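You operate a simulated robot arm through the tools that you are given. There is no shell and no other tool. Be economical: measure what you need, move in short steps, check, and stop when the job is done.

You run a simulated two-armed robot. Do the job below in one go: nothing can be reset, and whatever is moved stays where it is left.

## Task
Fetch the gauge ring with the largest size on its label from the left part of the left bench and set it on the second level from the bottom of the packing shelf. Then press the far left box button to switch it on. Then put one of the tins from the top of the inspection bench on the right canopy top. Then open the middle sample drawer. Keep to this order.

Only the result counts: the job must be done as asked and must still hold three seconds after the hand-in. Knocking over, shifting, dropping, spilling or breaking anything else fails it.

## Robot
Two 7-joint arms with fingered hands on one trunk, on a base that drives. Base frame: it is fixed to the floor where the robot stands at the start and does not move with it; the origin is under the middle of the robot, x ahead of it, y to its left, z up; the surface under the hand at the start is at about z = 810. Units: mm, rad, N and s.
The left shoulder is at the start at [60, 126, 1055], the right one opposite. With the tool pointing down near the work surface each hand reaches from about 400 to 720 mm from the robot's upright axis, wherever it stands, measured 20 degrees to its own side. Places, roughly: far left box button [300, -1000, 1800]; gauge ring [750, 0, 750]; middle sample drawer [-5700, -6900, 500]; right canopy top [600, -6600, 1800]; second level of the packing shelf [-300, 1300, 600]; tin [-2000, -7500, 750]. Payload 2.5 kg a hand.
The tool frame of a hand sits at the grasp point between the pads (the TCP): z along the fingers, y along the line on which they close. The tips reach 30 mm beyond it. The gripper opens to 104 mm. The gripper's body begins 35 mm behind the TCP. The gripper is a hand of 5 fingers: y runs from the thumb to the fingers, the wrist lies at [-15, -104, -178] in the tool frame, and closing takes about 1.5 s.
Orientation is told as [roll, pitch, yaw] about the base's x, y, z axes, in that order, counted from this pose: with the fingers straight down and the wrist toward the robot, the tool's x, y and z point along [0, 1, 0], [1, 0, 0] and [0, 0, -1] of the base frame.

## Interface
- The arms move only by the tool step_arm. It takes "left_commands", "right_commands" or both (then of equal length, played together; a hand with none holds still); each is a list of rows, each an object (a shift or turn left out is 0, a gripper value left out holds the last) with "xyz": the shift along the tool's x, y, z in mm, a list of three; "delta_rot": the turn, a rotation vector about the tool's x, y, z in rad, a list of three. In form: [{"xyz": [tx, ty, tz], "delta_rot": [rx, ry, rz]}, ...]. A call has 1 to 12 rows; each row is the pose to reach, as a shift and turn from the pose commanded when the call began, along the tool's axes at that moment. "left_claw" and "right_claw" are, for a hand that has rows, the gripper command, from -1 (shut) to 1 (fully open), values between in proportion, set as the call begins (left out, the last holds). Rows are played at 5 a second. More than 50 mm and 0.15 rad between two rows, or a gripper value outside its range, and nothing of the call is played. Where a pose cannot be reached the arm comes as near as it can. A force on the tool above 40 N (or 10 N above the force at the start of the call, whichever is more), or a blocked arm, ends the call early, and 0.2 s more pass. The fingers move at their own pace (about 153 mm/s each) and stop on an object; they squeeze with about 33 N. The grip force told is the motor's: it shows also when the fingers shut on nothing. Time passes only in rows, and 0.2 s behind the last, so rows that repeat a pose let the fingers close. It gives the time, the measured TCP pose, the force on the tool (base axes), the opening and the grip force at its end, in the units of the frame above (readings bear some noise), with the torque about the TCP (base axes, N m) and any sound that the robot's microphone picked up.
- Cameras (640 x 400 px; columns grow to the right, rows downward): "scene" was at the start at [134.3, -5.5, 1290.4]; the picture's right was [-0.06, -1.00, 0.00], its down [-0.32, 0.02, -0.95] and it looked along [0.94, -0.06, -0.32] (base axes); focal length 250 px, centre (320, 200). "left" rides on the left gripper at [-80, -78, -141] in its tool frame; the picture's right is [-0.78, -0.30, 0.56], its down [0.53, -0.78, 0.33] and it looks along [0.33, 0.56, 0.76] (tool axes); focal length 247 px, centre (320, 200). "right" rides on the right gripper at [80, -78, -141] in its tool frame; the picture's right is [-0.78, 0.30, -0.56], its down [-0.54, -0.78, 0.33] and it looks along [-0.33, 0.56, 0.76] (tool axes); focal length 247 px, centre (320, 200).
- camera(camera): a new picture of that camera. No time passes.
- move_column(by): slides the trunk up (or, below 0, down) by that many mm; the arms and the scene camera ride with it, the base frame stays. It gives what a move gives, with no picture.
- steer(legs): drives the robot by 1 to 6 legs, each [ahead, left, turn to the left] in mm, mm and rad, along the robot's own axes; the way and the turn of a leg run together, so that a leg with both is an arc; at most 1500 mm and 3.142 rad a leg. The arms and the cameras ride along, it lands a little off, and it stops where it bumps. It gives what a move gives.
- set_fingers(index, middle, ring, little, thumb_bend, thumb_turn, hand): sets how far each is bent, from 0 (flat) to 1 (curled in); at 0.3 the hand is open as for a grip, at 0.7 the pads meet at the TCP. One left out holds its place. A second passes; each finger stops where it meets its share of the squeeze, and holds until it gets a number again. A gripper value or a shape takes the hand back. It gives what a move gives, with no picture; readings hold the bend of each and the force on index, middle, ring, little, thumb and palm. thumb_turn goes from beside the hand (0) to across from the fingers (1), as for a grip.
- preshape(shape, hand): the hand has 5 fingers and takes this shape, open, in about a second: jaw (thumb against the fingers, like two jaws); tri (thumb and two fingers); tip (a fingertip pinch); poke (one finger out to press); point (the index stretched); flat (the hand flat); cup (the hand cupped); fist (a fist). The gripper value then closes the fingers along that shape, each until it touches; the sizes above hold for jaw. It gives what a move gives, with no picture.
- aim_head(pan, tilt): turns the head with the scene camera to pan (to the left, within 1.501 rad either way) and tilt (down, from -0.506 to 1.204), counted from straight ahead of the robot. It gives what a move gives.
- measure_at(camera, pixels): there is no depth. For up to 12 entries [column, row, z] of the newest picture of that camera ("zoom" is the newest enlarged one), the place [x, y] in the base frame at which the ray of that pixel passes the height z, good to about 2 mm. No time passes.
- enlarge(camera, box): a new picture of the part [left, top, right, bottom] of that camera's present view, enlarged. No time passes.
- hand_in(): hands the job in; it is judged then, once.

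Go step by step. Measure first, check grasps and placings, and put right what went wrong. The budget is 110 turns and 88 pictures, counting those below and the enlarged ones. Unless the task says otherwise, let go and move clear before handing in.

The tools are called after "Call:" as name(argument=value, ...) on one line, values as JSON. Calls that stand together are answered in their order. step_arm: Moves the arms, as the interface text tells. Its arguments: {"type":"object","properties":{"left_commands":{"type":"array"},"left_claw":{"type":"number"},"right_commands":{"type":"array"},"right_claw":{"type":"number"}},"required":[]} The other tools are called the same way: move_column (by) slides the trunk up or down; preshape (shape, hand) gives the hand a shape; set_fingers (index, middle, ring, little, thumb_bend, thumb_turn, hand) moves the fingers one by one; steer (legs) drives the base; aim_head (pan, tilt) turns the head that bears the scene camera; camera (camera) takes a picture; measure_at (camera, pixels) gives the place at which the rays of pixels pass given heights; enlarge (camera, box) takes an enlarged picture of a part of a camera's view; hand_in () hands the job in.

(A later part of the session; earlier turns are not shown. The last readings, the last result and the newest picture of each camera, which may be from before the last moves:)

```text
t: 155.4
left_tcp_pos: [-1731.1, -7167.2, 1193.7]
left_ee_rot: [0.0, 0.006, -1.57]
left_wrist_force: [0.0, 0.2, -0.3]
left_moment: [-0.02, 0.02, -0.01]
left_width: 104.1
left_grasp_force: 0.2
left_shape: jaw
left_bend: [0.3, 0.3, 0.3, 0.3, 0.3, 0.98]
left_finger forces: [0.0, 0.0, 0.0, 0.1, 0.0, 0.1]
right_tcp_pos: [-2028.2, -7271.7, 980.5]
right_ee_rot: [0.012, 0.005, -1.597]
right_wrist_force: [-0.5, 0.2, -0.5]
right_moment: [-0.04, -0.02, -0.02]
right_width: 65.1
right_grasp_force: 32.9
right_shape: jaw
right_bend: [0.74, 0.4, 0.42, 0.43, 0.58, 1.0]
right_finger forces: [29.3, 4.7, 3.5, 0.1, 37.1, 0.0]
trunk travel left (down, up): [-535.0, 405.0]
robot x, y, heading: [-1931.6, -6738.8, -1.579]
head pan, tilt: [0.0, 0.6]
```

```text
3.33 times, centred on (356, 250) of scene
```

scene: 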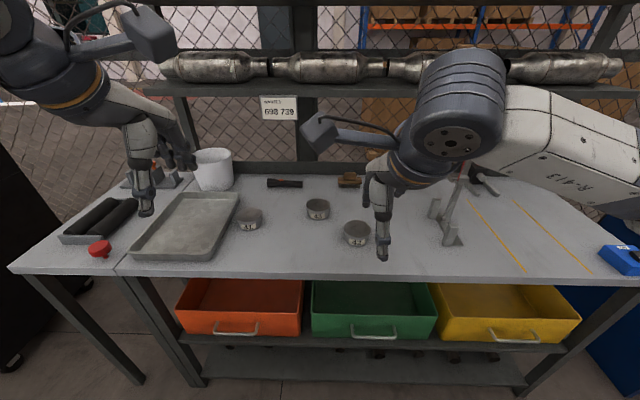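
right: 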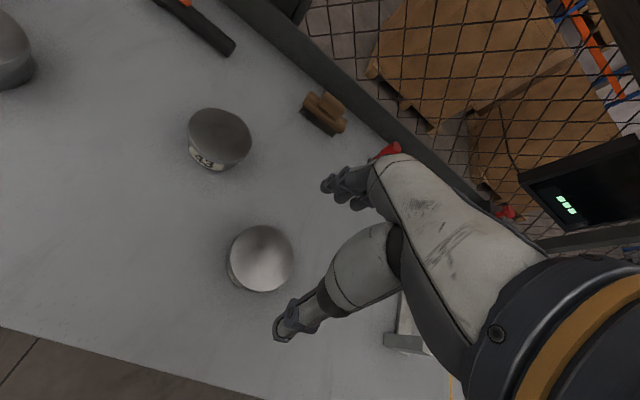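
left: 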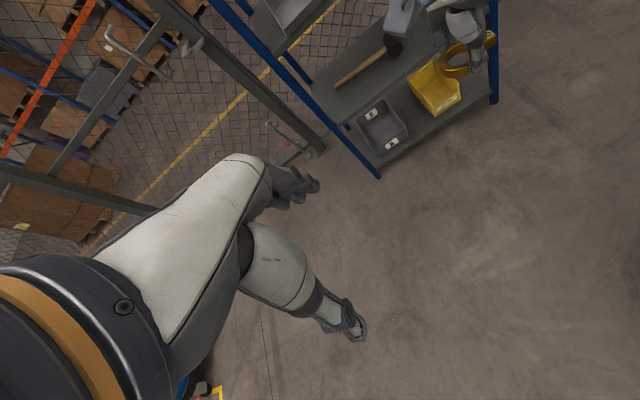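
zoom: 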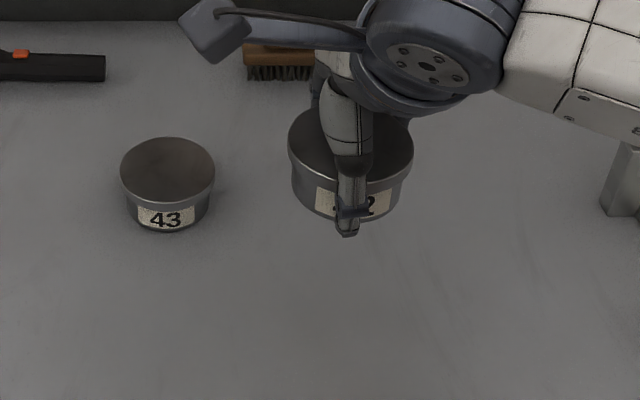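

Tin 42 is held level (bottom ≈ TCP−41). Retract the hand, back off, strafe to x≈-700, and turn to face +x toward the right canopy.

Call:
step_arm(right_commands=[{"xyz": [0, -30, -30]}, {"xyz": [0, -60, -60]}, {"xyz": [0, -90, -90]}, {"xyz": [0, -120, -120]}, {"xyz": [0, -150, -120]}])

Call:
steer(legs=[[-190, 0, 0.008], [0, 1235, 0], [0, 0, 1.571]])

Call:
move_column(by=400)

Call:
aim_head(pan=0.0, tilt=0.05)

Call:
camera(camera="scene")

```text
t: 156.6
left_tcp_pos: [-1731.3, -7165.8, 1193.1]
left_ee_rot: [0.001, 0.006, -1.566]
left_wrist_force: [-0.6, -0.7, -0.1]
left_moment: [0.01, -0.01, 0.0]
left_width: 103.7
left_grasp_force: 0.0
left_shape: jaw
left_bend: [0.3, 0.3, 0.3, 0.3, 0.3, 0.98]
left_finger forces: [0.0, 0.1, 0.0, 0.1, 0.1, 0.0]
right_tcp_pos: [-2026.4, -7119.6, 1102.4]
right_ee_rot: [0.014, 0.004, -1.595]
right_wrist_force: [-0.1, -0.1, -1.3]
right_moment: [-0.01, -0.01, -0.04]
right_width: 64.8
right_grasp_force: 33.3
right_shape: jaw
right_bend: [0.74, 0.4, 0.43, 0.43, 0.58, 1.0]
right_finger forces: [29.3, 4.7, 3.7, 0.0, 37.0, 0.0]
trunk travel left (down, up): [-535.0, 405.0]
robot x, y, heading: [-1936.9, -6741.4, -1.578]
head pan, tilt: [0.0, 0.6]
```

```text
t: 167.8
left_tcp_pos: [-276.8, -6322.8, 1194.1]
left_ee_rot: [0.0, 0.007, 0.027]
left_wrist_force: [0.6, -0.4, 0.5]
left_moment: [0.0, 0.03, 0.01]
left_width: 103.9
left_grasp_force: 0.1
left_shape: jaw
left_bend: [0.3, 0.3, 0.3, 0.3, 0.3, 0.98]
left_finger forces: [0.0, 0.0, 0.1, 0.0, 0.1, 0.0]
right_tcp_pos: [-316.9, -6617.1, 1100.6]
right_ee_rot: [0.012, 0.005, 0.001]
right_wrist_force: [-0.4, -1.1, -0.9]
right_moment: [-0.01, -0.03, 0.03]
right_width: 64.6
right_grasp_force: 33.1
right_shape: jaw
right_bend: [0.74, 0.4, 0.43, 0.43, 0.58, 1.0]
right_finger forces: [28.9, 4.5, 3.7, 0.0, 36.2, 0.0]
trunk travel left (down, up): [-535.0, 405.0]
robot x, y, heading: [-698.6, -6540.1, 0.018]
head pan, tilt: [0.0, 0.6]
```

```text
t: 171.7
left_tcp_pos: [-277.4, -6323.9, 1593.4]
left_ee_rot: [0.001, 0.006, 0.029]
left_wrist_force: [0.0, -0.8, 0.1]
left_moment: [0.04, 0.03, 0.01]
left_width: 103.8
left_grasp_force: 0.2
left_shape: jaw
left_bend: [0.3, 0.3, 0.3, 0.3, 0.3, 0.98]
left_finger forces: [0.0, 0.1, 0.0, 0.0, 0.1, 0.0]
right_tcp_pos: [-317.4, -6617.9, 1501.9]
right_ee_rot: [0.011, 0.005, -0.001]
right_wrist_force: [0.3, -0.3, -0.6]
right_moment: [0.02, 0.03, 0.0]
right_width: 64.8
right_grasp_force: 33.4
right_shape: jaw
right_bend: [0.74, 0.4, 0.43, 0.43, 0.58, 1.0]
right_finger forces: [28.7, 4.5, 3.6, 0.0, 36.3, 0.0]
trunk travel left (down, up): [-935.0, 5.0]
robot x, y, heading: [-700.4, -6537.2, 0.022]
head pan, tilt: [0.0, 0.6]
```

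```text
t: 172.6
left_tcp_pos: [-277.7, -6322.3, 1591.8]
left_ee_rot: [0.0, 0.007, 0.026]
left_wrist_force: [0.4, 0.3, -0.1]
left_moment: [0.02, 0.02, -0.01]
left_width: 103.8
left_grasp_force: 0.1
left_shape: jaw
left_bend: [0.3, 0.3, 0.3, 0.3, 0.3, 0.98]
left_finger forces: [0.0, 0.0, 0.0, 0.0, 0.0, 0.0]
right_tcp_pos: [-316.1, -6617.7, 1501.4]
right_ee_rot: [0.012, 0.003, -0.001]
right_wrist_force: [0.3, 0.2, -0.3]
right_moment: [0.01, 0.0, 0.01]
right_width: 64.7
right_grasp_force: 32.4
right_shape: jaw
right_bend: [0.74, 0.4, 0.43, 0.43, 0.58, 1.0]
right_finger forces: [28.8, 4.5, 3.7, 0.1, 36.2, 0.0]
trunk travel left (down, up): [-935.0, 5.0]
robot x, y, heading: [-698.6, -6534.0, 0.018]
head pan, tilt: [0.0, 0.051]
```

```text
15 pictures are left
```

scene: 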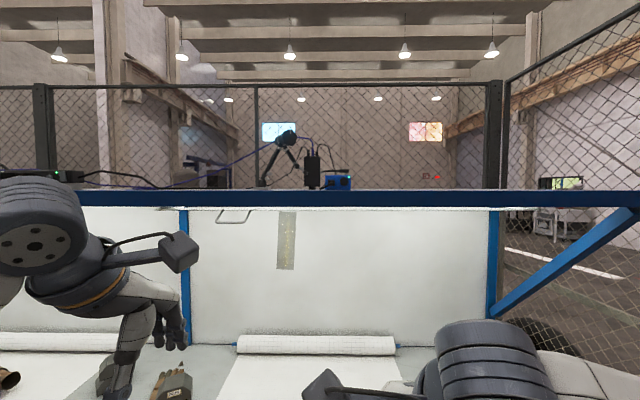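

The right canopy's beam top is again at z≈1790; free space lies right of its blue box (box at (338,182), free around col 390 → y≈-6740). Raise the tin to z≈1865, strafe right 120 mm and turn straight.

Call:
step_arm(right_commands=[{"xyz": [0, -8, -40]}, {"xyz": [0, -16, -80]}, {"xyz": [0, -24, -120]}, {"xyz": [0, -32, -160]}, {"xyz": [0, -38, -200]}, {"xyz": [0, -44, -240]}, {"xyz": [0, -50, -280]}, {"xyz": [0, -54, -320]}, {"xyz": [0, -58, -362]}, {"xyz": [0, -58, -362]}])

Call:
steer(legs=[[0, -120, -0.02], [450, 0, 0]])

Call:
camera(camera="scene")

Call:
camera(camera="right")

```text
t: 174.8
left_tcp_pos: [-276.9, -6325.1, 1593.7]
left_ee_rot: [-0.001, 0.007, 0.026]
left_wrist_force: [-1.2, -0.5, 0.4]
left_moment: [0.0, 0.01, 0.02]
left_width: 103.6
left_grasp_force: 0.0
left_shape: jaw
left_bend: [0.3, 0.3, 0.3, 0.3, 0.3, 0.98]
left_finger forces: [0.0, 0.0, 0.1, 0.0, 0.0, 0.0]
right_tcp_pos: [-366.5, -6643.2, 1853.5]
right_ee_rot: [0.053, 0.014, -0.008]
right_wrist_force: [0.7, 0.0, 0.6]
right_moment: [0.01, 0.03, 0.0]
right_width: 64.2
right_grasp_force: 32.7
right_shape: jaw
right_bend: [0.74, 0.4, 0.43, 0.43, 0.58, 1.0]
right_finger forces: [28.1, 4.4, 4.1, 0.1, 35.5, 0.1]
right hand out of reach, approached as far as the arm can: row 9, 10
trunk travel left (down, up): [-935.0, 5.0]
robot x, y, heading: [-698.9, -6534.8, 0.019]
head pan, tilt: [0.0, 0.051]
```

```text
t: 178.4
left_tcp_pos: [177.1, -6456.6, 1594.3]
left_ee_rot: [0.001, 0.008, 0.0]
left_wrist_force: [-0.4, 0.4, -0.4]
left_moment: [-0.03, 0.0, 0.04]
left_width: 103.8
left_grasp_force: 0.1
left_shape: jaw
left_bend: [0.3, 0.3, 0.3, 0.3, 0.3, 0.98]
left_finger forces: [0.1, 0.0, 0.1, 0.1, 0.1, 0.0]
right_tcp_pos: [76.6, -6771.7, 1853.8]
right_ee_rot: [0.049, 0.011, -0.033]
right_wrist_force: [0.3, -0.4, -0.6]
right_moment: [0.02, 0.0, 0.01]
right_width: 64.2
right_grasp_force: 32.8
right_shape: jaw
right_bend: [0.74, 0.4, 0.43, 0.43, 0.58, 1.0]
right_finger forces: [28.1, 4.5, 4.1, 0.1, 35.6, 0.0]
trunk travel left (down, up): [-935.0, 5.0]
robot x, y, heading: [-248.9, -6656.9, -0.009]
head pan, tilt: [0.0, 0.051]
```

```text
14 pictures are left
```

scene: 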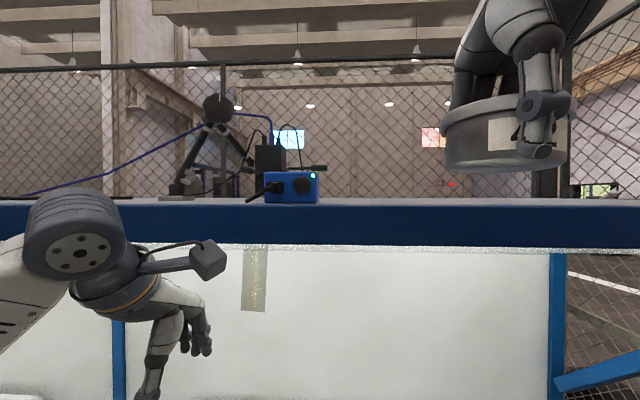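

```text
13 pictures are left
```

right: 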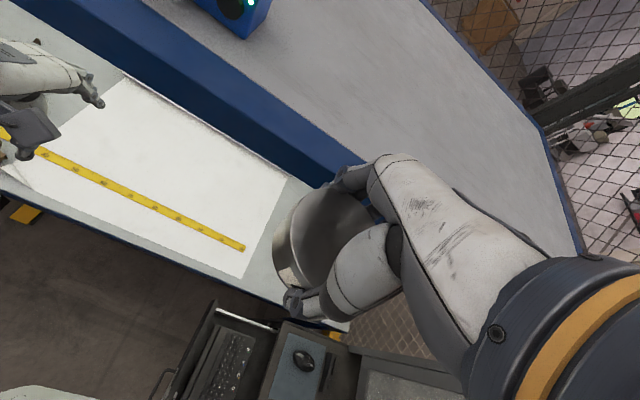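

The tin is at (77,-6772,1854), canopy slab visible in the right view, the box clear to the left. First lower and retract the left hand so it won't strike the beam, and measure the slab edge.

Call:
step_arm(left_commands=[{"xyz": [0, -30, 35]}, {"xyz": [0, -60, 70]}, {"xyz": [0, -90, 105]}, {"xyz": [0, -110, 145]}, {"xyz": [0, -120, 190]}, {"xyz": [0, -120, 230]}])

Call:
measure_at(camera="right", pixels=[[250, 83, 1791], [270, 130, 1791], [290, 165, 1700], [240, 15, 1791], [440, 20, 1791], [545, 140, 1791], [580, 235, 1791], [340, 150, 1791]])

```text
t: 179.8
left_tcp_pos: [113.2, -6443.2, 1370.4]
left_ee_rot: [0.0, 0.007, -0.001]
left_wrist_force: [-0.2, 0.3, 0.0]
left_moment: [0.01, 0.0, -0.01]
left_width: 103.8
left_grasp_force: 0.1
left_shape: jaw
left_bend: [0.3, 0.3, 0.3, 0.3, 0.3, 0.98]
left_finger forces: [0.0, 0.0, 0.0, 0.1, 0.0, 0.1]
left hand out of reach, approached as far as the arm can: row 4, 5, 6
right_tcp_pos: [77.9, -6773.0, 1854.4]
right_ee_rot: [0.054, 0.011, -0.034]
right_wrist_force: [-0.7, -0.4, -1.3]
right_moment: [0.03, -0.04, -0.03]
right_width: 64.1
right_grasp_force: 32.8
right_shape: jaw
right_bend: [0.74, 0.4, 0.43, 0.43, 0.58, 1.0]
right_finger forces: [28.2, 4.4, 4.1, 0.0, 35.5, 0.0]
trunk travel left (down, up): [-935.0, 5.0]
robot x, y, heading: [-251.8, -6656.1, -0.011]
head pan, tilt: [0.0, 0.051]
```

```text
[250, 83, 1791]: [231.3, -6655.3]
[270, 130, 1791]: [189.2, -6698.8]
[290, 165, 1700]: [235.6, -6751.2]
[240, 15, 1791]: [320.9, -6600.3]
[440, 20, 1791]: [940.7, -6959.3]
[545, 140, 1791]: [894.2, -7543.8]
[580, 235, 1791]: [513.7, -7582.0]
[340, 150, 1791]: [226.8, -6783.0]
```

Slab begins at x≈229 behind the beam. Drive ahead 212 mm to put the tin over x≈290.

Call:
steer(legs=[[150, 0, 0], [62, 0, 0.009]])

Call:
step_arm(right_commands=[{"xyz": [0, 0, 0], "delta_rot": [0, -0.02, 0]}, {"xyz": [0, 0, 5], "delta_rot": [0, -0.02, 0]}])

Call:
camera(camera="scene")

```text
t: 181.8
left_tcp_pos: [324.4, -6443.3, 1370.9]
left_ee_rot: [0.0, 0.007, 0.01]
left_wrist_force: [0.0, 0.6, 0.2]
left_moment: [-0.02, 0.01, -0.02]
left_width: 103.9
left_grasp_force: 0.1
left_shape: jaw
left_bend: [0.3, 0.3, 0.3, 0.3, 0.3, 0.98]
left_finger forces: [0.0, 0.0, 0.0, 0.0, 0.0, 0.0]
right_tcp_pos: [289.5, -6772.1, 1854.0]
right_ee_rot: [0.054, 0.009, -0.026]
right_wrist_force: [-0.1, 0.7, -0.4]
right_moment: [0.0, 0.03, -0.05]
right_width: 64.3
right_grasp_force: 33.1
right_shape: jaw
right_bend: [0.74, 0.4, 0.43, 0.43, 0.58, 1.0]
right_finger forces: [28.2, 4.6, 4.1, 0.0, 35.5, 0.1]
trunk travel left (down, up): [-935.0, 5.0]
robot x, y, heading: [-34.8, -6657.7, -0.002]
head pan, tilt: [0.0, 0.051]
```

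```text
t: 182.3
left_tcp_pos: [324.5, -6440.2, 1370.1]
left_ee_rot: [0.0, 0.01, 0.009]
left_wrist_force: [-0.3, 0.0, 0.0]
left_moment: [0.01, 0.01, 0.03]
left_width: 103.8
left_grasp_force: 0.0
left_shape: jaw
left_bend: [0.3, 0.3, 0.3, 0.3, 0.3, 0.98]
left_finger forces: [0.1, 0.0, 0.2, 0.0, 0.0, 0.0]
right_tcp_pos: [292.6, -6769.3, 1848.7]
right_ee_rot: [0.029, 0.011, -0.027]
right_wrist_force: [0.2, 0.0, -0.2]
right_moment: [-0.02, 0.01, 0.02]
right_width: 64.3
right_grasp_force: 33.5
right_shape: jaw
right_bend: [0.74, 0.4, 0.43, 0.43, 0.58, 1.0]
right_finger forces: [28.2, 4.5, 4.1, 0.0, 35.4, 0.1]
trunk travel left (down, up): [-935.0, 5.0]
robot x, y, heading: [-34.0, -6657.8, 0.002]
head pan, tilt: [0.0, 0.051]
```

```text
12 pictures are left
```

scene: 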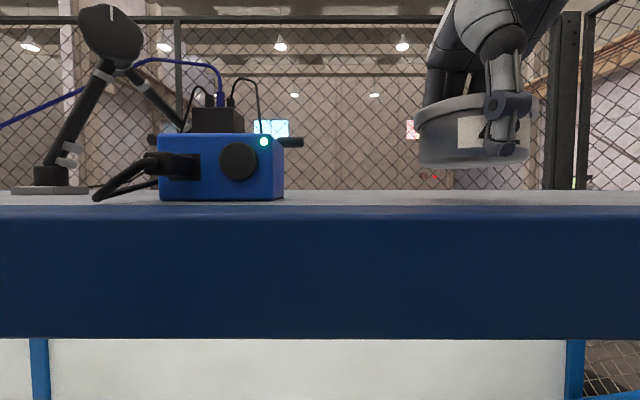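

The tin is over the slab, clear of the box. Level it and descend, feeling for contact.

Call:
step_arm(right_commands=[{"xyz": [0, 0, 4], "delta_rot": [0, -0.015, 0]}, {"xyz": [0, 0, 8], "delta_rot": [0, -0.015, 0]}, {"xyz": [0, 0, 11], "delta_rot": [0, -0.015, 0]}, {"xyz": [0, 0, 11], "delta_rot": [0, -0.015, 0]}])

Call:
step_arm(right_commands=[{"xyz": [0, 0, 2]}, {"xyz": [0, 0, 4]}, {"xyz": [0, 0, 4]}])

Call:
step_arm(right_commands=[{"xyz": [0, 0, 2]}, {"xyz": [0, 0, 4]}, {"xyz": [0, 0, 4]}])

```text
t: 183.3
left_tcp_pos: [324.3, -6442.0, 1370.4]
left_ee_rot: [-0.003, 0.008, 0.008]
left_wrist_force: [-0.2, -0.4, -0.1]
left_moment: [0.0, 0.03, -0.04]
left_width: 103.9
left_grasp_force: 0.0
left_shape: jaw
left_bend: [0.3, 0.3, 0.3, 0.3, 0.3, 0.98]
left_finger forces: [0.0, 0.1, 0.0, 0.0, 0.0, 0.0]
right_tcp_pos: [291.1, -6769.8, 1837.8]
right_ee_rot: [0.019, 0.011, -0.025]
right_wrist_force: [-0.6, -0.2, -0.2]
right_moment: [0.01, 0.0, -0.02]
right_width: 64.2
right_grasp_force: 32.7
right_shape: jaw
right_bend: [0.74, 0.4, 0.43, 0.43, 0.58, 1.0]
right_finger forces: [28.1, 4.4, 4.2, 0.0, 35.4, 0.0]
trunk travel left (down, up): [-935.0, 5.0]
robot x, y, heading: [-34.6, -6659.1, -0.0]
head pan, tilt: [0.0, 0.051]
```

```text
t: 184.2
left_tcp_pos: [323.9, -6440.8, 1371.2]
left_ee_rot: [-0.003, 0.009, 0.008]
left_wrist_force: [1.1, -0.7, 0.5]
left_moment: [-0.02, -0.03, 0.02]
left_width: 103.7
left_grasp_force: 0.0
left_shape: jaw
left_bend: [0.3, 0.3, 0.3, 0.3, 0.3, 0.98]
left_finger forces: [0.0, 0.0, 0.0, 0.0, 0.1, 0.0]
right_tcp_pos: [292.0, -6769.8, 1833.4]
right_ee_rot: [0.02, 0.01, -0.025]
right_wrist_force: [0.1, 0.0, -1.6]
right_moment: [0.01, -0.01, -0.01]
right_width: 64.4
right_grasp_force: 32.9
right_shape: jaw
right_bend: [0.74, 0.4, 0.43, 0.43, 0.58, 1.0]
right_finger forces: [28.1, 4.4, 4.1, 0.0, 35.4, 0.0]
trunk travel left (down, up): [-935.0, 5.0]
robot x, y, heading: [-39.1, -6658.1, 0.002]
head pan, tilt: [0.0, 0.051]
```

```text
t: 184.9
left_tcp_pos: [323.8, -6442.3, 1370.7]
left_ee_rot: [-0.001, 0.01, 0.009]
left_wrist_force: [-0.5, -0.6, -0.8]
left_moment: [-0.01, 0.03, 0.01]
left_width: 103.9
left_grasp_force: 0.0
left_shape: jaw
left_bend: [0.3, 0.3, 0.3, 0.3, 0.3, 0.98]
left_finger forces: [0.0, 0.0, 0.1, 0.0, 0.0, 0.0]
right_tcp_pos: [291.5, -6770.4, 1829.3]
right_ee_rot: [0.019, 0.009, -0.026]
right_wrist_force: [-0.2, -0.6, -0.5]
right_moment: [-0.03, -0.05, 0.03]
right_width: 64.4
right_grasp_force: 33.4
right_shape: jaw
right_bend: [0.74, 0.4, 0.43, 0.43, 0.58, 1.0]
right_finger forces: [28.1, 4.3, 4.2, 0.0, 35.4, 0.0]
trunk travel left (down, up): [-935.0, 5.0]
robot x, y, heading: [-37.8, -6663.0, -0.001]
head pan, tilt: [0.0, 0.051]
```

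No contact yet; continue down with the force guard.

Call:
step_arm(right_commands=[{"xyz": [0, 0, 2]}, {"xyz": [0, 0, 4]}, {"xyz": [0, 0, 6]}, {"xyz": [0, 0, 6]}])

Call:
step_arm(right_commands=[{"xyz": [0, 0, 2]}, {"xyz": [0, 0, 4]}, {"xyz": [0, 0, 4]}])

Call:
enlarge(camera="scene", box=[380, 100, 572, 220])

```text
t: 185.9
left_tcp_pos: [323.8, -6442.0, 1370.4]
left_ee_rot: [-0.002, 0.008, 0.007]
left_wrist_force: [0.0, -0.5, 0.2]
left_moment: [-0.01, -0.02, 0.01]
left_width: 104.0
left_grasp_force: 0.1
left_shape: jaw
left_bend: [0.3, 0.3, 0.3, 0.3, 0.3, 0.98]
left_finger forces: [0.0, 0.0, 0.1, 0.0, 0.1, 0.1]
right_tcp_pos: [290.3, -6769.9, 1822.9]
right_ee_rot: [0.02, 0.01, -0.024]
right_wrist_force: [-0.9, 1.7, -0.5]
right_moment: [0.02, -0.01, 0.01]
right_width: 64.1
right_grasp_force: 32.9
right_shape: jaw
right_bend: [0.74, 0.4, 0.43, 0.43, 0.58, 1.0]
right_finger forces: [28.2, 4.4, 4.2, 0.0, 35.3, 0.1]
trunk travel left (down, up): [-935.0, 5.0]
robot x, y, heading: [-32.7, -6659.7, 0.0]
head pan, tilt: [0.0, 0.051]
```

```text
t: 186.8
left_tcp_pos: [324.8, -6441.7, 1371.1]
left_ee_rot: [-0.002, 0.009, 0.01]
left_wrist_force: [0.6, 0.6, 0.0]
left_moment: [-0.02, -0.02, 0.01]
left_width: 103.8
left_grasp_force: 0.0
left_shape: jaw
left_bend: [0.3, 0.3, 0.3, 0.3, 0.3, 0.98]
left_finger forces: [0.1, 0.1, 0.0, 0.0, 0.0, 0.1]
right_tcp_pos: [292.6, -6769.7, 1820.9]
right_ee_rot: [0.022, 0.01, -0.026]
right_wrist_force: [0.2, -0.5, 2.9]
right_moment: [-0.03, -0.12, -0.01]
right_width: 64.3
right_grasp_force: 32.6
right_shape: jaw
right_bend: [0.74, 0.4, 0.43, 0.43, 0.58, 1.0]
right_finger forces: [28.0, 4.7, 4.4, 0.0, 35.7, 0.1]
trunk travel left (down, up): [-935.0, 5.0]
robot x, y, heading: [-32.9, -6655.2, 0.008]
head pan, tilt: [0.0, 0.051]
```

```text
3.33 times, centred on (476, 160) of scene
```

zoom: 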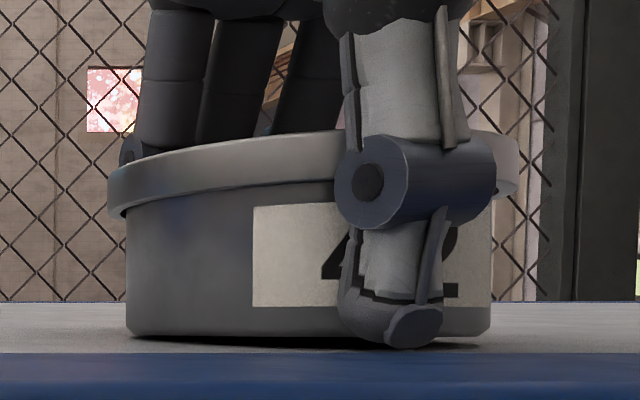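

Contact (≈3 N) and the tin's base sits on the slab. Lower 2 mm more, then release.

Call:
step_arm(right_commands=[{"xyz": [0, 0, 2]}, {"xyz": [0, 0, 2]}])

Call:
step_arm(right_commands=[{"xyz": [0, 0, -1]}, {"xyz": [0, 0, -1]}, {"xyz": [0, 0, -1]}, {"xyz": [0, 0, -1]}, {"xyz": [0, 0, -1]}, {"xyz": [0, 0, -1]}], right_claw=1)

Call:
enlarge(camera="scene", box=[380, 100, 572, 220])

```text
t: 187.3
left_tcp_pos: [325.0, -6441.9, 1370.2]
left_ee_rot: [0.0, 0.008, 0.008]
left_wrist_force: [0.3, -0.4, -0.3]
left_moment: [0.01, -0.04, -0.02]
left_width: 103.7
left_grasp_force: 0.2
left_shape: jaw
left_bend: [0.3, 0.3, 0.3, 0.3, 0.3, 0.98]
left_finger forces: [0.0, 0.0, 0.1, 0.0, 0.0, 0.0]
right_tcp_pos: [290.5, -6769.6, 1819.7]
right_ee_rot: [0.022, 0.005, -0.026]
right_wrist_force: [1.9, -0.8, 16.5]
right_moment: [-0.09, -0.66, 0.0]
right_width: 64.5
right_grasp_force: 33.2
right_shape: jaw
right_bend: [0.74, 0.4, 0.43, 0.43, 0.59, 1.0]
right_finger forces: [31.0, 8.5, 4.9, 0.1, 35.8, 0.0]
trunk travel left (down, up): [-935.0, 5.0]
robot x, y, heading: [-34.5, -6660.4, 0.003]
head pan, tilt: [0.0, 0.051]
```

```text
t: 188.8
left_tcp_pos: [323.2, -6442.5, 1370.9]
left_ee_rot: [-0.003, 0.006, 0.009]
left_wrist_force: [-0.8, -0.4, -0.2]
left_moment: [0.0, 0.04, 0.03]
left_width: 103.8
left_grasp_force: 0.0
left_shape: jaw
left_bend: [0.3, 0.3, 0.3, 0.3, 0.3, 0.98]
left_finger forces: [0.1, 0.1, 0.1, 0.0, 0.0, 0.0]
right_tcp_pos: [288.0, -6768.2, 1819.5]
right_ee_rot: [0.018, 0.008, -0.027]
right_wrist_force: [-4.3, 0.0, 10.4]
right_moment: [-0.15, -0.46, -0.04]
right_width: 100.7
right_grasp_force: 0.0
right_shape: jaw
right_bend: [0.3, 0.32, 0.3, 0.3, 0.3, 0.98]
right_finger forces: [0.1, 10.4, 0.0, 0.1, 0.2, 0.0]
trunk travel left (down, up): [-935.0, 5.0]
robot x, y, heading: [-37.2, -6662.8, -0.0]
head pan, tilt: [0.0, 0.051]
heard: snap
```

```text
3.33 times, centred on (476, 160) of scene
```

zoom: 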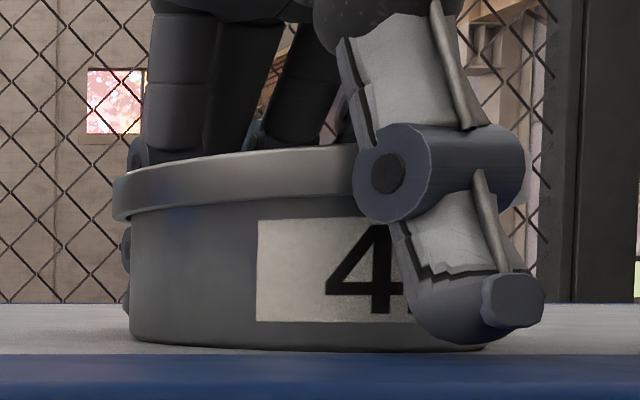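

Released; the middle fingertip bears on the slab (10 N). Raise in small steps, then check the tin stays put.

Call:
step_arm(right_commands=[{"xyz": [0, 0, -4]}, {"xyz": [0, 0, -8]}, {"xyz": [0, 0, -8]}])

Call:
enlarge(camera="right", box=[200, 150, 440, 350])

```text
t: 189.6
left_tcp_pos: [324.6, -6441.9, 1369.9]
left_ee_rot: [-0.001, 0.007, 0.008]
left_wrist_force: [-0.9, -0.4, -0.1]
left_moment: [-0.01, -0.02, -0.02]
left_width: 103.6
left_grasp_force: 0.1
left_shape: jaw
left_bend: [0.3, 0.3, 0.3, 0.3, 0.3, 0.98]
left_finger forces: [0.0, 0.1, 0.0, 0.0, 0.0, 0.0]
right_tcp_pos: [291.2, -6770.5, 1826.9]
right_ee_rot: [0.019, 0.011, -0.024]
right_wrist_force: [0.1, -0.3, -0.9]
right_moment: [-0.01, 0.04, -0.01]
right_width: 103.9
right_grasp_force: 0.0
right_shape: jaw
right_bend: [0.3, 0.3, 0.3, 0.3, 0.3, 0.98]
right_finger forces: [0.0, 0.0, 0.0, 0.0, 0.0, 0.0]
trunk travel left (down, up): [-935.0, 5.0]
robot x, y, heading: [-36.5, -6658.8, 0.005]
head pan, tilt: [0.0, 0.051]
```

```text
2.00 times, centred on (320, 250) of right
```

zoom: 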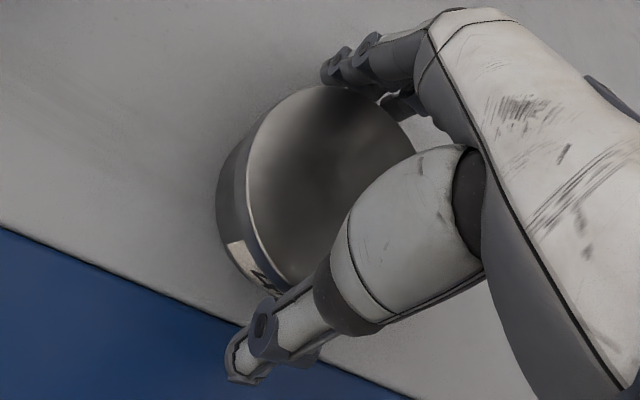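

Fingers are free of the tin. The arm can't rise far above the lid, so raise 24 mm, splay the fingers flat, and then slide sideways (−y) away from it.

Call:
step_arm(right_commands=[{"xyz": [0, 0, -8]}, {"xyz": [0, 0, -16]}, {"xyz": [0, 0, -24]}, {"xyz": [0, 0, -24]}])

Call:
set_fingers(hand="right", index=0, middle=0, ring=0, little=0, thumb_bend=0.1)

Call:
enlarge(camera="scene", box=[380, 80, 604, 220])

```text
t: 190.6
left_tcp_pos: [324.5, -6442.4, 1370.9]
left_ee_rot: [0.001, 0.009, 0.008]
left_wrist_force: [-0.2, 0.9, -0.8]
left_moment: [-0.01, 0.02, 0.02]
left_width: 103.4
left_grasp_force: 0.0
left_shape: jaw
left_bend: [0.3, 0.3, 0.3, 0.3, 0.3, 0.98]
left_finger forces: [0.0, 0.1, 0.0, 0.0, 0.0, 0.1]
right_tcp_pos: [292.1, -6772.5, 1850.3]
right_ee_rot: [0.023, 0.01, -0.027]
right_wrist_force: [0.0, -0.3, 0.3]
right_moment: [-0.02, 0.0, 0.01]
right_width: 104.0
right_grasp_force: 0.1
right_shape: jaw
right_bend: [0.3, 0.3, 0.3, 0.3, 0.3, 0.98]
right_finger forces: [0.0, 0.0, 0.0, 0.0, 0.0, 0.0]
trunk travel left (down, up): [-935.0, 5.0]
robot x, y, heading: [-36.2, -6659.4, 0.005]
head pan, tilt: [0.0, 0.051]
```

```text
t: 191.6
left_tcp_pos: [324.5, -6441.3, 1369.4]
left_ee_rot: [-0.003, 0.008, 0.009]
left_wrist_force: [0.4, 0.4, 0.3]
left_moment: [-0.01, 0.03, 0.02]
left_width: 104.0
left_grasp_force: 0.1
left_shape: jaw
left_bend: [0.3, 0.3, 0.3, 0.3, 0.3, 0.98]
left_finger forces: [0.0, 0.0, 0.0, 0.0, 0.0, 0.0]
right_tcp_pos: [292.5, -6771.9, 1850.4]
right_ee_rot: [0.02, 0.01, -0.026]
right_wrist_force: [-0.6, 0.2, -0.2]
right_moment: [-0.04, 0.02, -0.04]
right_width: 157.5
right_grasp_force: 0.1
right_shape: fingers
right_bend: [0.0, 0.0, 0.0, 0.0, 0.1, 0.98]
right_finger forces: [0.1, 0.1, 0.0, 0.1, 0.0, 0.0]
trunk travel left (down, up): [-935.0, 5.0]
robot x, y, heading: [-33.8, -6659.9, -0.001]
head pan, tilt: [0.0, 0.051]
```

```text
2.86 times, centred on (492, 150) of scene
```

zoom: 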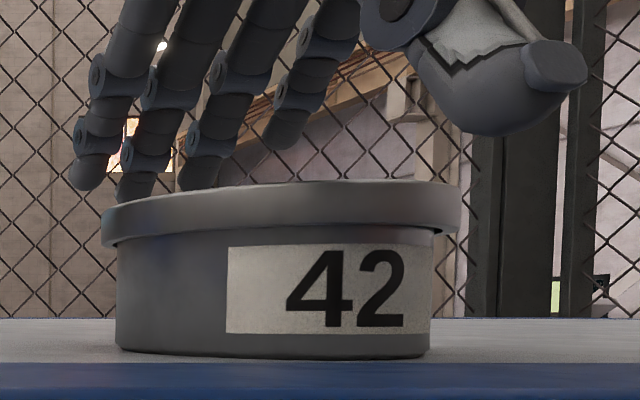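

Tin 42 stands flat on the canopy slab and the splayed fingers are clear all round. Strafe right 220 mm, then back out.

Call:
steer(legs=[[0, -220, 0], [-600, 0, 0]])

Call:
camera(camera="scene")

```text
t: 196.2
left_tcp_pos: [-273.4, -6657.5, 1370.4]
left_ee_rot: [-0.002, 0.009, -0.002]
left_wrist_force: [-0.8, -0.3, 0.6]
left_moment: [0.02, -0.01, 0.02]
left_width: 103.9
left_grasp_force: 0.1
left_shape: jaw
left_bend: [0.3, 0.3, 0.3, 0.3, 0.3, 0.98]
left_finger forces: [0.0, 0.0, 0.0, 0.1, 0.1, 0.0]
right_tcp_pos: [-310.4, -6987.3, 1849.8]
right_ee_rot: [0.019, 0.01, -0.038]
right_wrist_force: [0.2, 0.2, -0.4]
right_moment: [0.03, -0.02, 0.0]
right_width: 157.4
right_grasp_force: 0.1
right_shape: fingers
right_bend: [0.0, 0.0, 0.0, 0.0, 0.1, 0.98]
right_finger forces: [0.1, 0.1, 0.0, 0.0, 0.0, 0.1]
trunk travel left (down, up): [-935.0, 5.0]
robot x, y, heading: [-634.3, -6871.7, -0.011]
head pan, tilt: [0.0, 0.051]
```

```text
7 pictures are left
```

scene: 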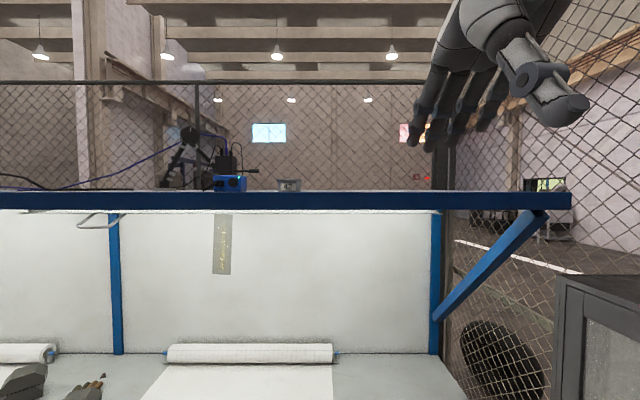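

Tin stands on the right canopy next to its box. Now stow: jaw shape, level both hands, lower the trunk, go back to y≈-6480, face -y, and strafe toward the drawers at x≈-5700.

Call:
preshape(hand="right", shape="jaw")

Call:
step_arm(right_commands=[{"xyz": [0, 0, 40]}, {"xyz": [0, 0, 80]}, {"xyz": [0, 0, 120]}, {"xyz": [0, 0, 160]}, {"xyz": [0, 0, 200]}, {"xyz": [0, 0, 240]}, {"xyz": [0, 0, 280]}], left_commands=[{"xyz": [0, 0, -40]}, {"xyz": [0, 0, -80]}, {"xyz": [0, 0, -120]}, {"xyz": [0, 0, -160]}, {"xyz": [0, 0, -200]}, {"xyz": [0, 0, -200]}, {"xyz": [0, 0, -200]}])

Call:
steer(legs=[[0, 380, 0], [0, 0, -1.56], [0, -1500, 0], [0, -1500, 0], [0, -800, 0]])

Call:
move_column(by=-500)

```text
t: 197.1
left_tcp_pos: [-274.2, -6659.0, 1370.8]
left_ee_rot: [-0.002, 0.009, -0.004]
left_wrist_force: [0.0, 0.6, 0.7]
left_moment: [0.04, -0.01, -0.02]
left_width: 103.9
left_grasp_force: 0.2
left_shape: jaw
left_bend: [0.3, 0.3, 0.3, 0.3, 0.3, 0.98]
left_finger forces: [0.0, 0.1, 0.1, 0.0, 0.1, 0.0]
right_tcp_pos: [-310.6, -6986.9, 1849.6]
right_ee_rot: [0.021, 0.011, -0.039]
right_wrist_force: [-0.5, 0.4, -0.8]
right_moment: [0.06, 0.0, 0.03]
right_width: 104.3
right_grasp_force: 0.1
right_shape: jaw
right_bend: [0.3, 0.3, 0.3, 0.3, 0.3, 0.98]
right_finger forces: [0.0, 0.0, 0.0, 0.0, 0.1, 0.1]
trunk travel left (down, up): [-935.0, 5.0]
robot x, y, heading: [-637.1, -6871.8, -0.013]
head pan, tilt: [0.0, 0.051]
```

```text
t: 198.7
left_tcp_pos: [-270.8, -6658.3, 1572.2]
left_ee_rot: [0.001, 0.009, -0.004]
left_wrist_force: [0.4, -0.7, 0.5]
left_moment: [0.01, 0.02, 0.01]
left_width: 104.0
left_grasp_force: 0.1
left_shape: jaw
left_bend: [0.3, 0.3, 0.3, 0.3, 0.3, 0.98]
left_finger forces: [0.1, 0.0, 0.1, 0.0, 0.0, 0.1]
right_tcp_pos: [-314.8, -6986.4, 1568.8]
right_ee_rot: [0.024, 0.009, -0.04]
right_wrist_force: [-0.6, -0.2, -0.3]
right_moment: [-0.02, 0.02, 0.0]
right_width: 103.8
right_grasp_force: 0.1
right_shape: jaw
right_bend: [0.3, 0.3, 0.3, 0.3, 0.3, 0.98]
right_finger forces: [0.1, 0.0, 0.0, 0.0, 0.1, 0.1]
trunk travel left (down, up): [-935.0, 5.0]
robot x, y, heading: [-635.3, -6874.4, -0.015]
head pan, tilt: [0.0, 0.051]
```

```text
t: 222.8
left_tcp_pos: [-4212.8, -6643.3, 1573.5]
left_ee_rot: [0.0, 0.009, -1.648]
left_wrist_force: [-0.5, 1.0, -0.2]
left_moment: [0.01, 0.02, -0.01]
left_width: 103.8
left_grasp_force: 0.1
left_shape: jaw
left_bend: [0.3, 0.3, 0.3, 0.3, 0.3, 0.98]
left_finger forces: [0.0, 0.1, 0.0, 0.0, 0.0, 0.0]
right_tcp_pos: [-4538.2, -6574.7, 1570.3]
right_ee_rot: [0.018, 0.011, -1.682]
right_wrist_force: [-0.1, -0.5, -0.1]
right_moment: [0.02, 0.0, 0.03]
right_width: 103.8
right_grasp_force: 0.0
right_shape: jaw
right_bend: [0.3, 0.3, 0.3, 0.3, 0.3, 0.98]
right_finger forces: [0.0, 0.0, 0.0, 0.1, 0.0, 0.0]
trunk travel left (down, up): [-935.0, 5.0]
robot x, y, heading: [-4402.1, -6263.2, -1.654]
head pan, tilt: [0.0, 0.051]
```

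```text
refused: -500 is not a number from -400 to 400
```

I'm at (-4402,-6263). Lower the trunk, straighten, and look right toward the drawers.

Call:
move_column(by=-400)

Call:
steer(legs=[[0, 0, 0.083]])

Call:
aim_head(pan=-0.9, tilt=0.4)

Call:
camera(camera="scene")

```text
t: 226.7
left_tcp_pos: [-4213.7, -6642.4, 1172.5]
left_ee_rot: [-0.001, 0.01, -1.646]
left_wrist_force: [-0.9, -0.9, 0.6]
left_moment: [-0.01, 0.01, 0.01]
left_width: 103.8
left_grasp_force: 0.1
left_shape: jaw
left_bend: [0.3, 0.3, 0.3, 0.3, 0.3, 0.98]
left_finger forces: [0.0, 0.0, 0.0, 0.0, 0.1, 0.1]
right_tcp_pos: [-4537.8, -6574.5, 1170.5]
right_ee_rot: [0.021, 0.011, -1.679]
right_wrist_force: [-0.3, -0.6, 0.5]
right_moment: [-0.02, -0.02, -0.01]
right_width: 103.9
right_grasp_force: 0.1
right_shape: jaw
right_bend: [0.3, 0.3, 0.3, 0.3, 0.3, 0.98]
right_finger forces: [0.1, 0.0, 0.0, 0.0, 0.0, 0.0]
trunk travel left (down, up): [-535.0, 405.0]
robot x, y, heading: [-4400.5, -6263.4, -1.655]
head pan, tilt: [0.0, 0.051]
```

```text
t: 227.6
left_tcp_pos: [-4181.8, -6625.4, 1173.1]
left_ee_rot: [-0.003, 0.009, -1.563]
left_wrist_force: [0.1, 0.4, 0.6]
left_moment: [-0.01, 0.0, 0.0]
left_width: 103.9
left_grasp_force: 0.0
left_shape: jaw
left_bend: [0.3, 0.3, 0.3, 0.3, 0.3, 0.98]
left_finger forces: [0.0, 0.1, 0.0, 0.0, 0.0, 0.0]
right_tcp_pos: [-4511.3, -6584.8, 1170.0]
right_ee_rot: [0.017, 0.01, -1.597]
right_wrist_force: [0.3, -0.6, -0.5]
right_moment: [0.0, -0.03, 0.0]
right_width: 104.1
right_grasp_force: 0.1
right_shape: jaw
right_bend: [0.3, 0.3, 0.3, 0.3, 0.3, 0.98]
right_finger forces: [0.0, 0.0, 0.0, 0.0, 0.0, 0.0]
trunk travel left (down, up): [-535.0, 405.0]
robot x, y, heading: [-4401.8, -6265.8, -1.573]
head pan, tilt: [0.0, 0.051]
```

```text
t: 228.8
left_tcp_pos: [-4181.8, -6625.3, 1173.1]
left_ee_rot: [-0.002, 0.01, -1.561]
left_wrist_force: [-0.2, -0.6, 0.2]
left_moment: [0.02, 0.02, -0.02]
left_width: 103.9
left_grasp_force: 0.1
left_shape: jaw
left_bend: [0.3, 0.3, 0.3, 0.3, 0.3, 0.98]
left_finger forces: [0.0, 0.1, 0.0, 0.1, 0.0, 0.0]
right_tcp_pos: [-4512.0, -6583.2, 1170.9]
right_ee_rot: [0.019, 0.009, -1.597]
right_wrist_force: [-0.5, 0.9, 0.3]
right_moment: [0.03, 0.0, 0.04]
right_width: 103.8
right_grasp_force: 0.1
right_shape: jaw
right_bend: [0.3, 0.3, 0.3, 0.3, 0.3, 0.98]
right_finger forces: [0.0, 0.0, 0.1, 0.1, 0.1, 0.1]
trunk travel left (down, up): [-535.0, 405.0]
robot x, y, heading: [-4403.0, -6259.6, -1.569]
head pan, tilt: [-0.901, 0.4]
```

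```text
6 pictures are left
```

scene: 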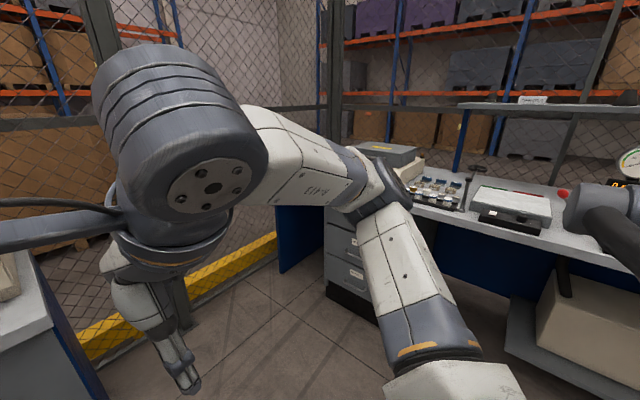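

A bench with a drawer unit at (345,255) is partly hidden by my arm. Measure its front edge orientation and unit corners.

Call:
measure_at(camera="scene", pixels=[[425, 214, 780], [560, 248, 780], [630, 268, 780], [330, 290, 60], [372, 320, 60], [330, 208, 780], [278, 205, 780], [283, 270, 0], [350, 272, 500]])

Call:
enlarge(camera="scene", box=[268, 180, 428, 330])

```text
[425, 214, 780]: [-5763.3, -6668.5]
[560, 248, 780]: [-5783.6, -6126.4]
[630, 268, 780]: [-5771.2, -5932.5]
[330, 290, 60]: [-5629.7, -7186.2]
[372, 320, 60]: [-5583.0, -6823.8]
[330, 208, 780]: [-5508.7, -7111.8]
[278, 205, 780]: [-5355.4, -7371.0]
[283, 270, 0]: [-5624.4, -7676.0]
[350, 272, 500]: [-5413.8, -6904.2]
```

```text
2.67 times, centred on (348, 255) of scene
```

zoom: 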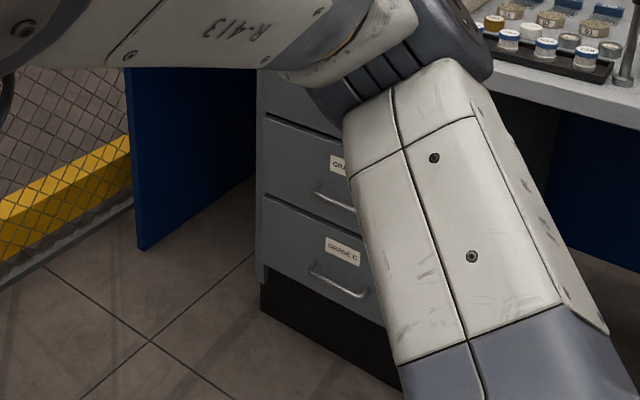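

The bench faces +x: front edge x≈-5770, drawer unit (GRADE labels, bar handles) at y≈-7190…-6800; three drawers, the middle one is above "GRADE C". I'll face it (heading π) from x≈-4900, y≈-6860 to use the left hand, and lower the trunk.

Call:
steer(legs=[[0, -480, 0], [0, 0, -1.571], [0, 570, 0]])

Call:
move_column(by=-400)

Call:
move_column(by=-80)

Call:
aim_head(pan=0.15, tilt=0.4)

Call:
camera(camera="scene")

```text
t: 238.4
left_tcp_pos: [-5261.9, -7052.8, 1173.2]
left_ee_rot: [-0.001, 0.008, -3.135]
left_wrist_force: [0.2, -0.7, 0.2]
left_moment: [-0.02, 0.03, 0.02]
left_width: 103.8
left_grasp_force: 0.0
left_shape: jaw
left_bend: [0.3, 0.3, 0.3, 0.3, 0.3, 0.98]
left_finger forces: [0.1, 0.0, 0.0, 0.0, 0.0, 0.1]
right_tcp_pos: [-5218.1, -6722.5, 1169.7]
right_ee_rot: [0.019, 0.01, 3.113]
right_wrist_force: [0.0, 0.1, -0.7]
right_moment: [-0.01, -0.01, 0.01]
right_width: 104.0
right_grasp_force: 0.0
right_shape: jaw
right_bend: [0.3, 0.3, 0.3, 0.3, 0.3, 0.98]
right_finger forces: [0.1, 0.0, 0.1, 0.1, 0.0, 0.0]
trunk travel left (down, up): [-535.0, 405.0]
robot x, y, heading: [-4897.5, -6835.9, 3.137]
head pan, tilt: [-0.901, 0.4]
```

```text
t: 242.2
left_tcp_pos: [-5260.7, -7053.5, 772.7]
left_ee_rot: [-0.001, 0.008, -3.136]
left_wrist_force: [0.2, -0.4, 0.4]
left_moment: [-0.01, 0.0, -0.02]
left_width: 103.9
left_grasp_force: 0.0
left_shape: jaw
left_bend: [0.3, 0.3, 0.3, 0.3, 0.3, 0.98]
left_finger forces: [0.1, 0.0, 0.0, 0.0, 0.0, 0.0]
right_tcp_pos: [-5219.0, -6723.0, 770.6]
right_ee_rot: [0.022, 0.01, 3.112]
right_wrist_force: [-0.5, -0.4, 0.7]
right_moment: [-0.02, -0.02, 0.03]
right_width: 104.2
right_grasp_force: 0.1
right_shape: jaw
right_bend: [0.3, 0.3, 0.3, 0.3, 0.3, 0.98]
right_finger forces: [0.0, 0.0, 0.0, 0.0, 0.0, 0.0]
trunk travel left (down, up): [-135.0, 805.0]
robot x, y, heading: [-4897.7, -6834.1, 3.144]
head pan, tilt: [-0.901, 0.4]
```

```text
t: 243.4
left_tcp_pos: [-5260.8, -7052.4, 693.1]
left_ee_rot: [-0.002, 0.007, -3.136]
left_wrist_force: [0.0, 0.7, 0.0]
left_moment: [0.01, 0.0, 0.02]
left_width: 103.7
left_grasp_force: 0.0
left_shape: jaw
left_bend: [0.3, 0.3, 0.3, 0.3, 0.3, 0.98]
left_finger forces: [0.1, 0.0, 0.0, 0.1, 0.0, 0.0]
right_tcp_pos: [-5219.4, -6722.2, 690.0]
right_ee_rot: [0.019, 0.011, 3.113]
right_wrist_force: [-0.1, 0.6, -0.3]
right_moment: [-0.02, -0.02, 0.04]
right_width: 103.8
right_grasp_force: 0.1
right_shape: jaw
right_bend: [0.3, 0.3, 0.3, 0.3, 0.3, 0.98]
right_finger forces: [0.0, 0.0, 0.1, 0.0, 0.1, 0.1]
trunk travel left (down, up): [-55.0, 885.0]
robot x, y, heading: [-4896.1, -6835.0, 3.139]
head pan, tilt: [-0.901, 0.4]
```

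```text
t: 244.7
left_tcp_pos: [-5260.7, -7052.8, 691.3]
left_ee_rot: [-0.001, 0.009, -3.136]
left_wrist_force: [-0.3, -0.6, 0.7]
left_moment: [0.0, 0.0, 0.01]
left_width: 104.0
left_grasp_force: 0.0
left_shape: jaw
left_bend: [0.3, 0.3, 0.3, 0.3, 0.3, 0.98]
left_finger forces: [0.1, 0.0, 0.1, 0.0, 0.0, 0.1]
right_tcp_pos: [-5219.7, -6722.9, 689.9]
right_ee_rot: [0.02, 0.01, 3.111]
right_wrist_force: [0.3, 0.4, 0.9]
right_moment: [-0.02, 0.01, 0.04]
right_width: 104.2
right_grasp_force: 0.0
right_shape: jaw
right_bend: [0.3, 0.3, 0.3, 0.3, 0.3, 0.98]
right_finger forces: [0.1, 0.0, 0.1, 0.0, 0.1, 0.0]
trunk travel left (down, up): [-55.0, 885.0]
robot x, y, heading: [-4894.4, -6831.4, 3.137]
head pan, tilt: [0.15, 0.4]
```

```text
4 pictures are left
```

scene: 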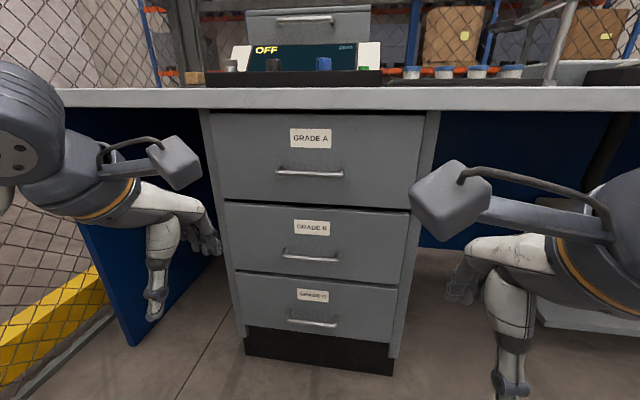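

Clear view: drawers GRADE A, B, C; the middle is B with its bar handle from (283,253) to (340,260). Measure kick base at z=0 and candidates for the handle.

Call:
measure_at(camera="scene", pixels=[[245, 354, 0], [392, 376, 0], [311, 258, 400], [311, 258, 450], [311, 258, 500], [283, 253, 450], [340, 260, 450], [225, 200, 570], [410, 212, 570], [311, 319, 250], [311, 172, 650], [240, 337, 60]])

```text
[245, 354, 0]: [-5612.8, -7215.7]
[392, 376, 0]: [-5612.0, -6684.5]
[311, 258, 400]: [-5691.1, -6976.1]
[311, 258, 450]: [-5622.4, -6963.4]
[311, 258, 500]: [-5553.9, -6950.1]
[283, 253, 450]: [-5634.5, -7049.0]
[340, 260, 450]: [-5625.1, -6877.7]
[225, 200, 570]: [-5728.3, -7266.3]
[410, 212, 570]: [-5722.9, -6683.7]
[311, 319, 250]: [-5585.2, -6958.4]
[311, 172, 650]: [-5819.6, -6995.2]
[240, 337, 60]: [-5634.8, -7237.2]
```

Triangulating with the earlier view: handle B is at about (-5578,-6957,482), the front plane at x≈-5610. Turn the left hand's fingers forward (closing vertically) and bring it to a pre-grasp at (-5480,-6957,482).

Call:
step_arm(left_commands=[{"xyz": [-8, 18, 17], "delta_rot": [-0.131, 0, 0]}, {"xyz": [-16, 36, 35], "delta_rot": [-0.262, 0, 0]}, {"xyz": [-24, 55, 52], "delta_rot": [-0.393, 0, 0]}, {"xyz": [-32, 73, 70], "delta_rot": [-0.524, 0, 0]}, {"xyz": [-40, 91, 88], "delta_rot": [-0.655, 0, 0]}, {"xyz": [-48, 110, 105], "delta_rot": [-0.786, 0, 0]}, {"xyz": [-56, 128, 122], "delta_rot": [-0.917, 0, 0]}, {"xyz": [-64, 146, 140], "delta_rot": [-1.048, 0, 0]}, {"xyz": [-72, 165, 157], "delta_rot": [-1.179, 0, 0]}, {"xyz": [-80, 183, 175], "delta_rot": [-1.31, 0, 0]}, {"xyz": [-88, 200, 192], "delta_rot": [-1.441, 0, 0]}, {"xyz": [-95, 219, 210], "delta_rot": [-1.571, 0, 0]}])

Call:
camera(camera="left")

```text
t: 247.3
left_tcp_pos: [-5477.9, -6959.5, 479.9]
left_ee_rot: [-0.057, -1.566, -3.082]
left_wrist_force: [0.8, -0.4, -0.2]
left_moment: [0.03, 0.02, -0.01]
left_width: 103.7
left_grasp_force: 0.1
left_shape: jaw
left_bend: [0.3, 0.3, 0.3, 0.3, 0.3, 0.98]
left_finger forces: [0.0, 0.0, 0.0, 0.0, 0.0, 0.1]
right_tcp_pos: [-5219.7, -6722.7, 689.9]
right_ee_rot: [0.022, 0.011, 3.112]
right_wrist_force: [-0.3, 0.0, -0.4]
right_moment: [0.01, -0.03, 0.0]
right_width: 104.2
right_grasp_force: 0.1
right_shape: jaw
right_bend: [0.3, 0.3, 0.3, 0.3, 0.3, 0.98]
right_finger forces: [0.0, 0.0, 0.0, 0.1, 0.1, 0.1]
trunk travel left (down, up): [-55.0, 885.0]
robot x, y, heading: [-4896.2, -6835.2, 3.144]
head pan, tilt: [0.15, 0.4]
```

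```text
3 pictures are left
```

left: 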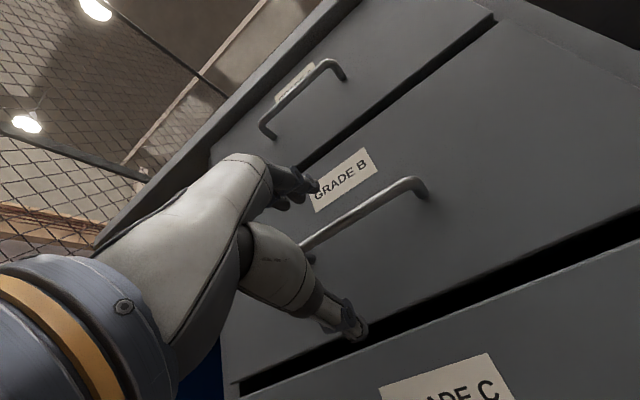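

In the left view bar B (through (385,197)) lies ~31 mm above and ~60 mm ahead of the TCP, i.e. at (-5538,-6957,511). Raise 31 mm, advance 25 mm and check.

Call:
step_arm(left_commands=[{"xyz": [0, 16, 0]}, {"xyz": [0, 31, 0]}, {"xyz": [0, 31, 12]}, {"xyz": [0, 31, 25]}, {"xyz": [0, 31, 25]}])

Call:
camera(camera="left")

```text
t: 248.5
left_tcp_pos: [-5504.6, -6958.8, 511.5]
left_ee_rot: [-0.098, -1.562, -3.037]
left_wrist_force: [0.2, -0.2, 0.4]
left_moment: [-0.01, 0.0, 0.01]
left_width: 103.6
left_grasp_force: 0.1
left_shape: jaw
left_bend: [0.3, 0.3, 0.3, 0.3, 0.3, 0.98]
left_finger forces: [0.1, 0.0, 0.1, 0.0, 0.0, 0.0]
right_tcp_pos: [-5218.8, -6722.8, 690.1]
right_ee_rot: [0.019, 0.01, 3.11]
right_wrist_force: [0.2, 0.1, -0.8]
right_moment: [-0.02, 0.05, -0.01]
right_width: 104.0
right_grasp_force: 0.1
right_shape: jaw
right_bend: [0.3, 0.3, 0.3, 0.3, 0.3, 0.98]
right_finger forces: [0.0, 0.0, 0.0, 0.0, 0.0, 0.0]
trunk travel left (down, up): [-55.0, 885.0]
robot x, y, heading: [-4895.7, -6832.2, 3.137]
head pan, tilt: [0.15, 0.4]
```

```text
2 pictures are left
```

left: 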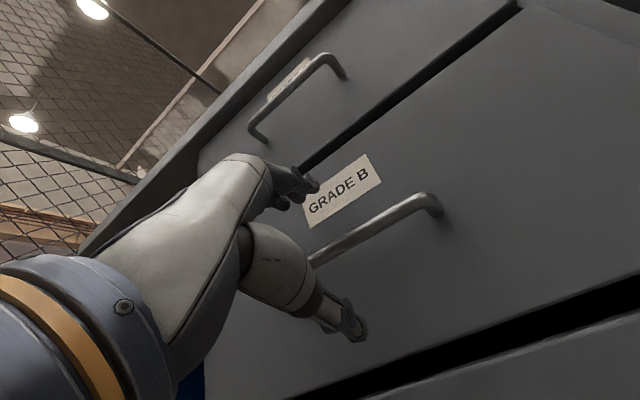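

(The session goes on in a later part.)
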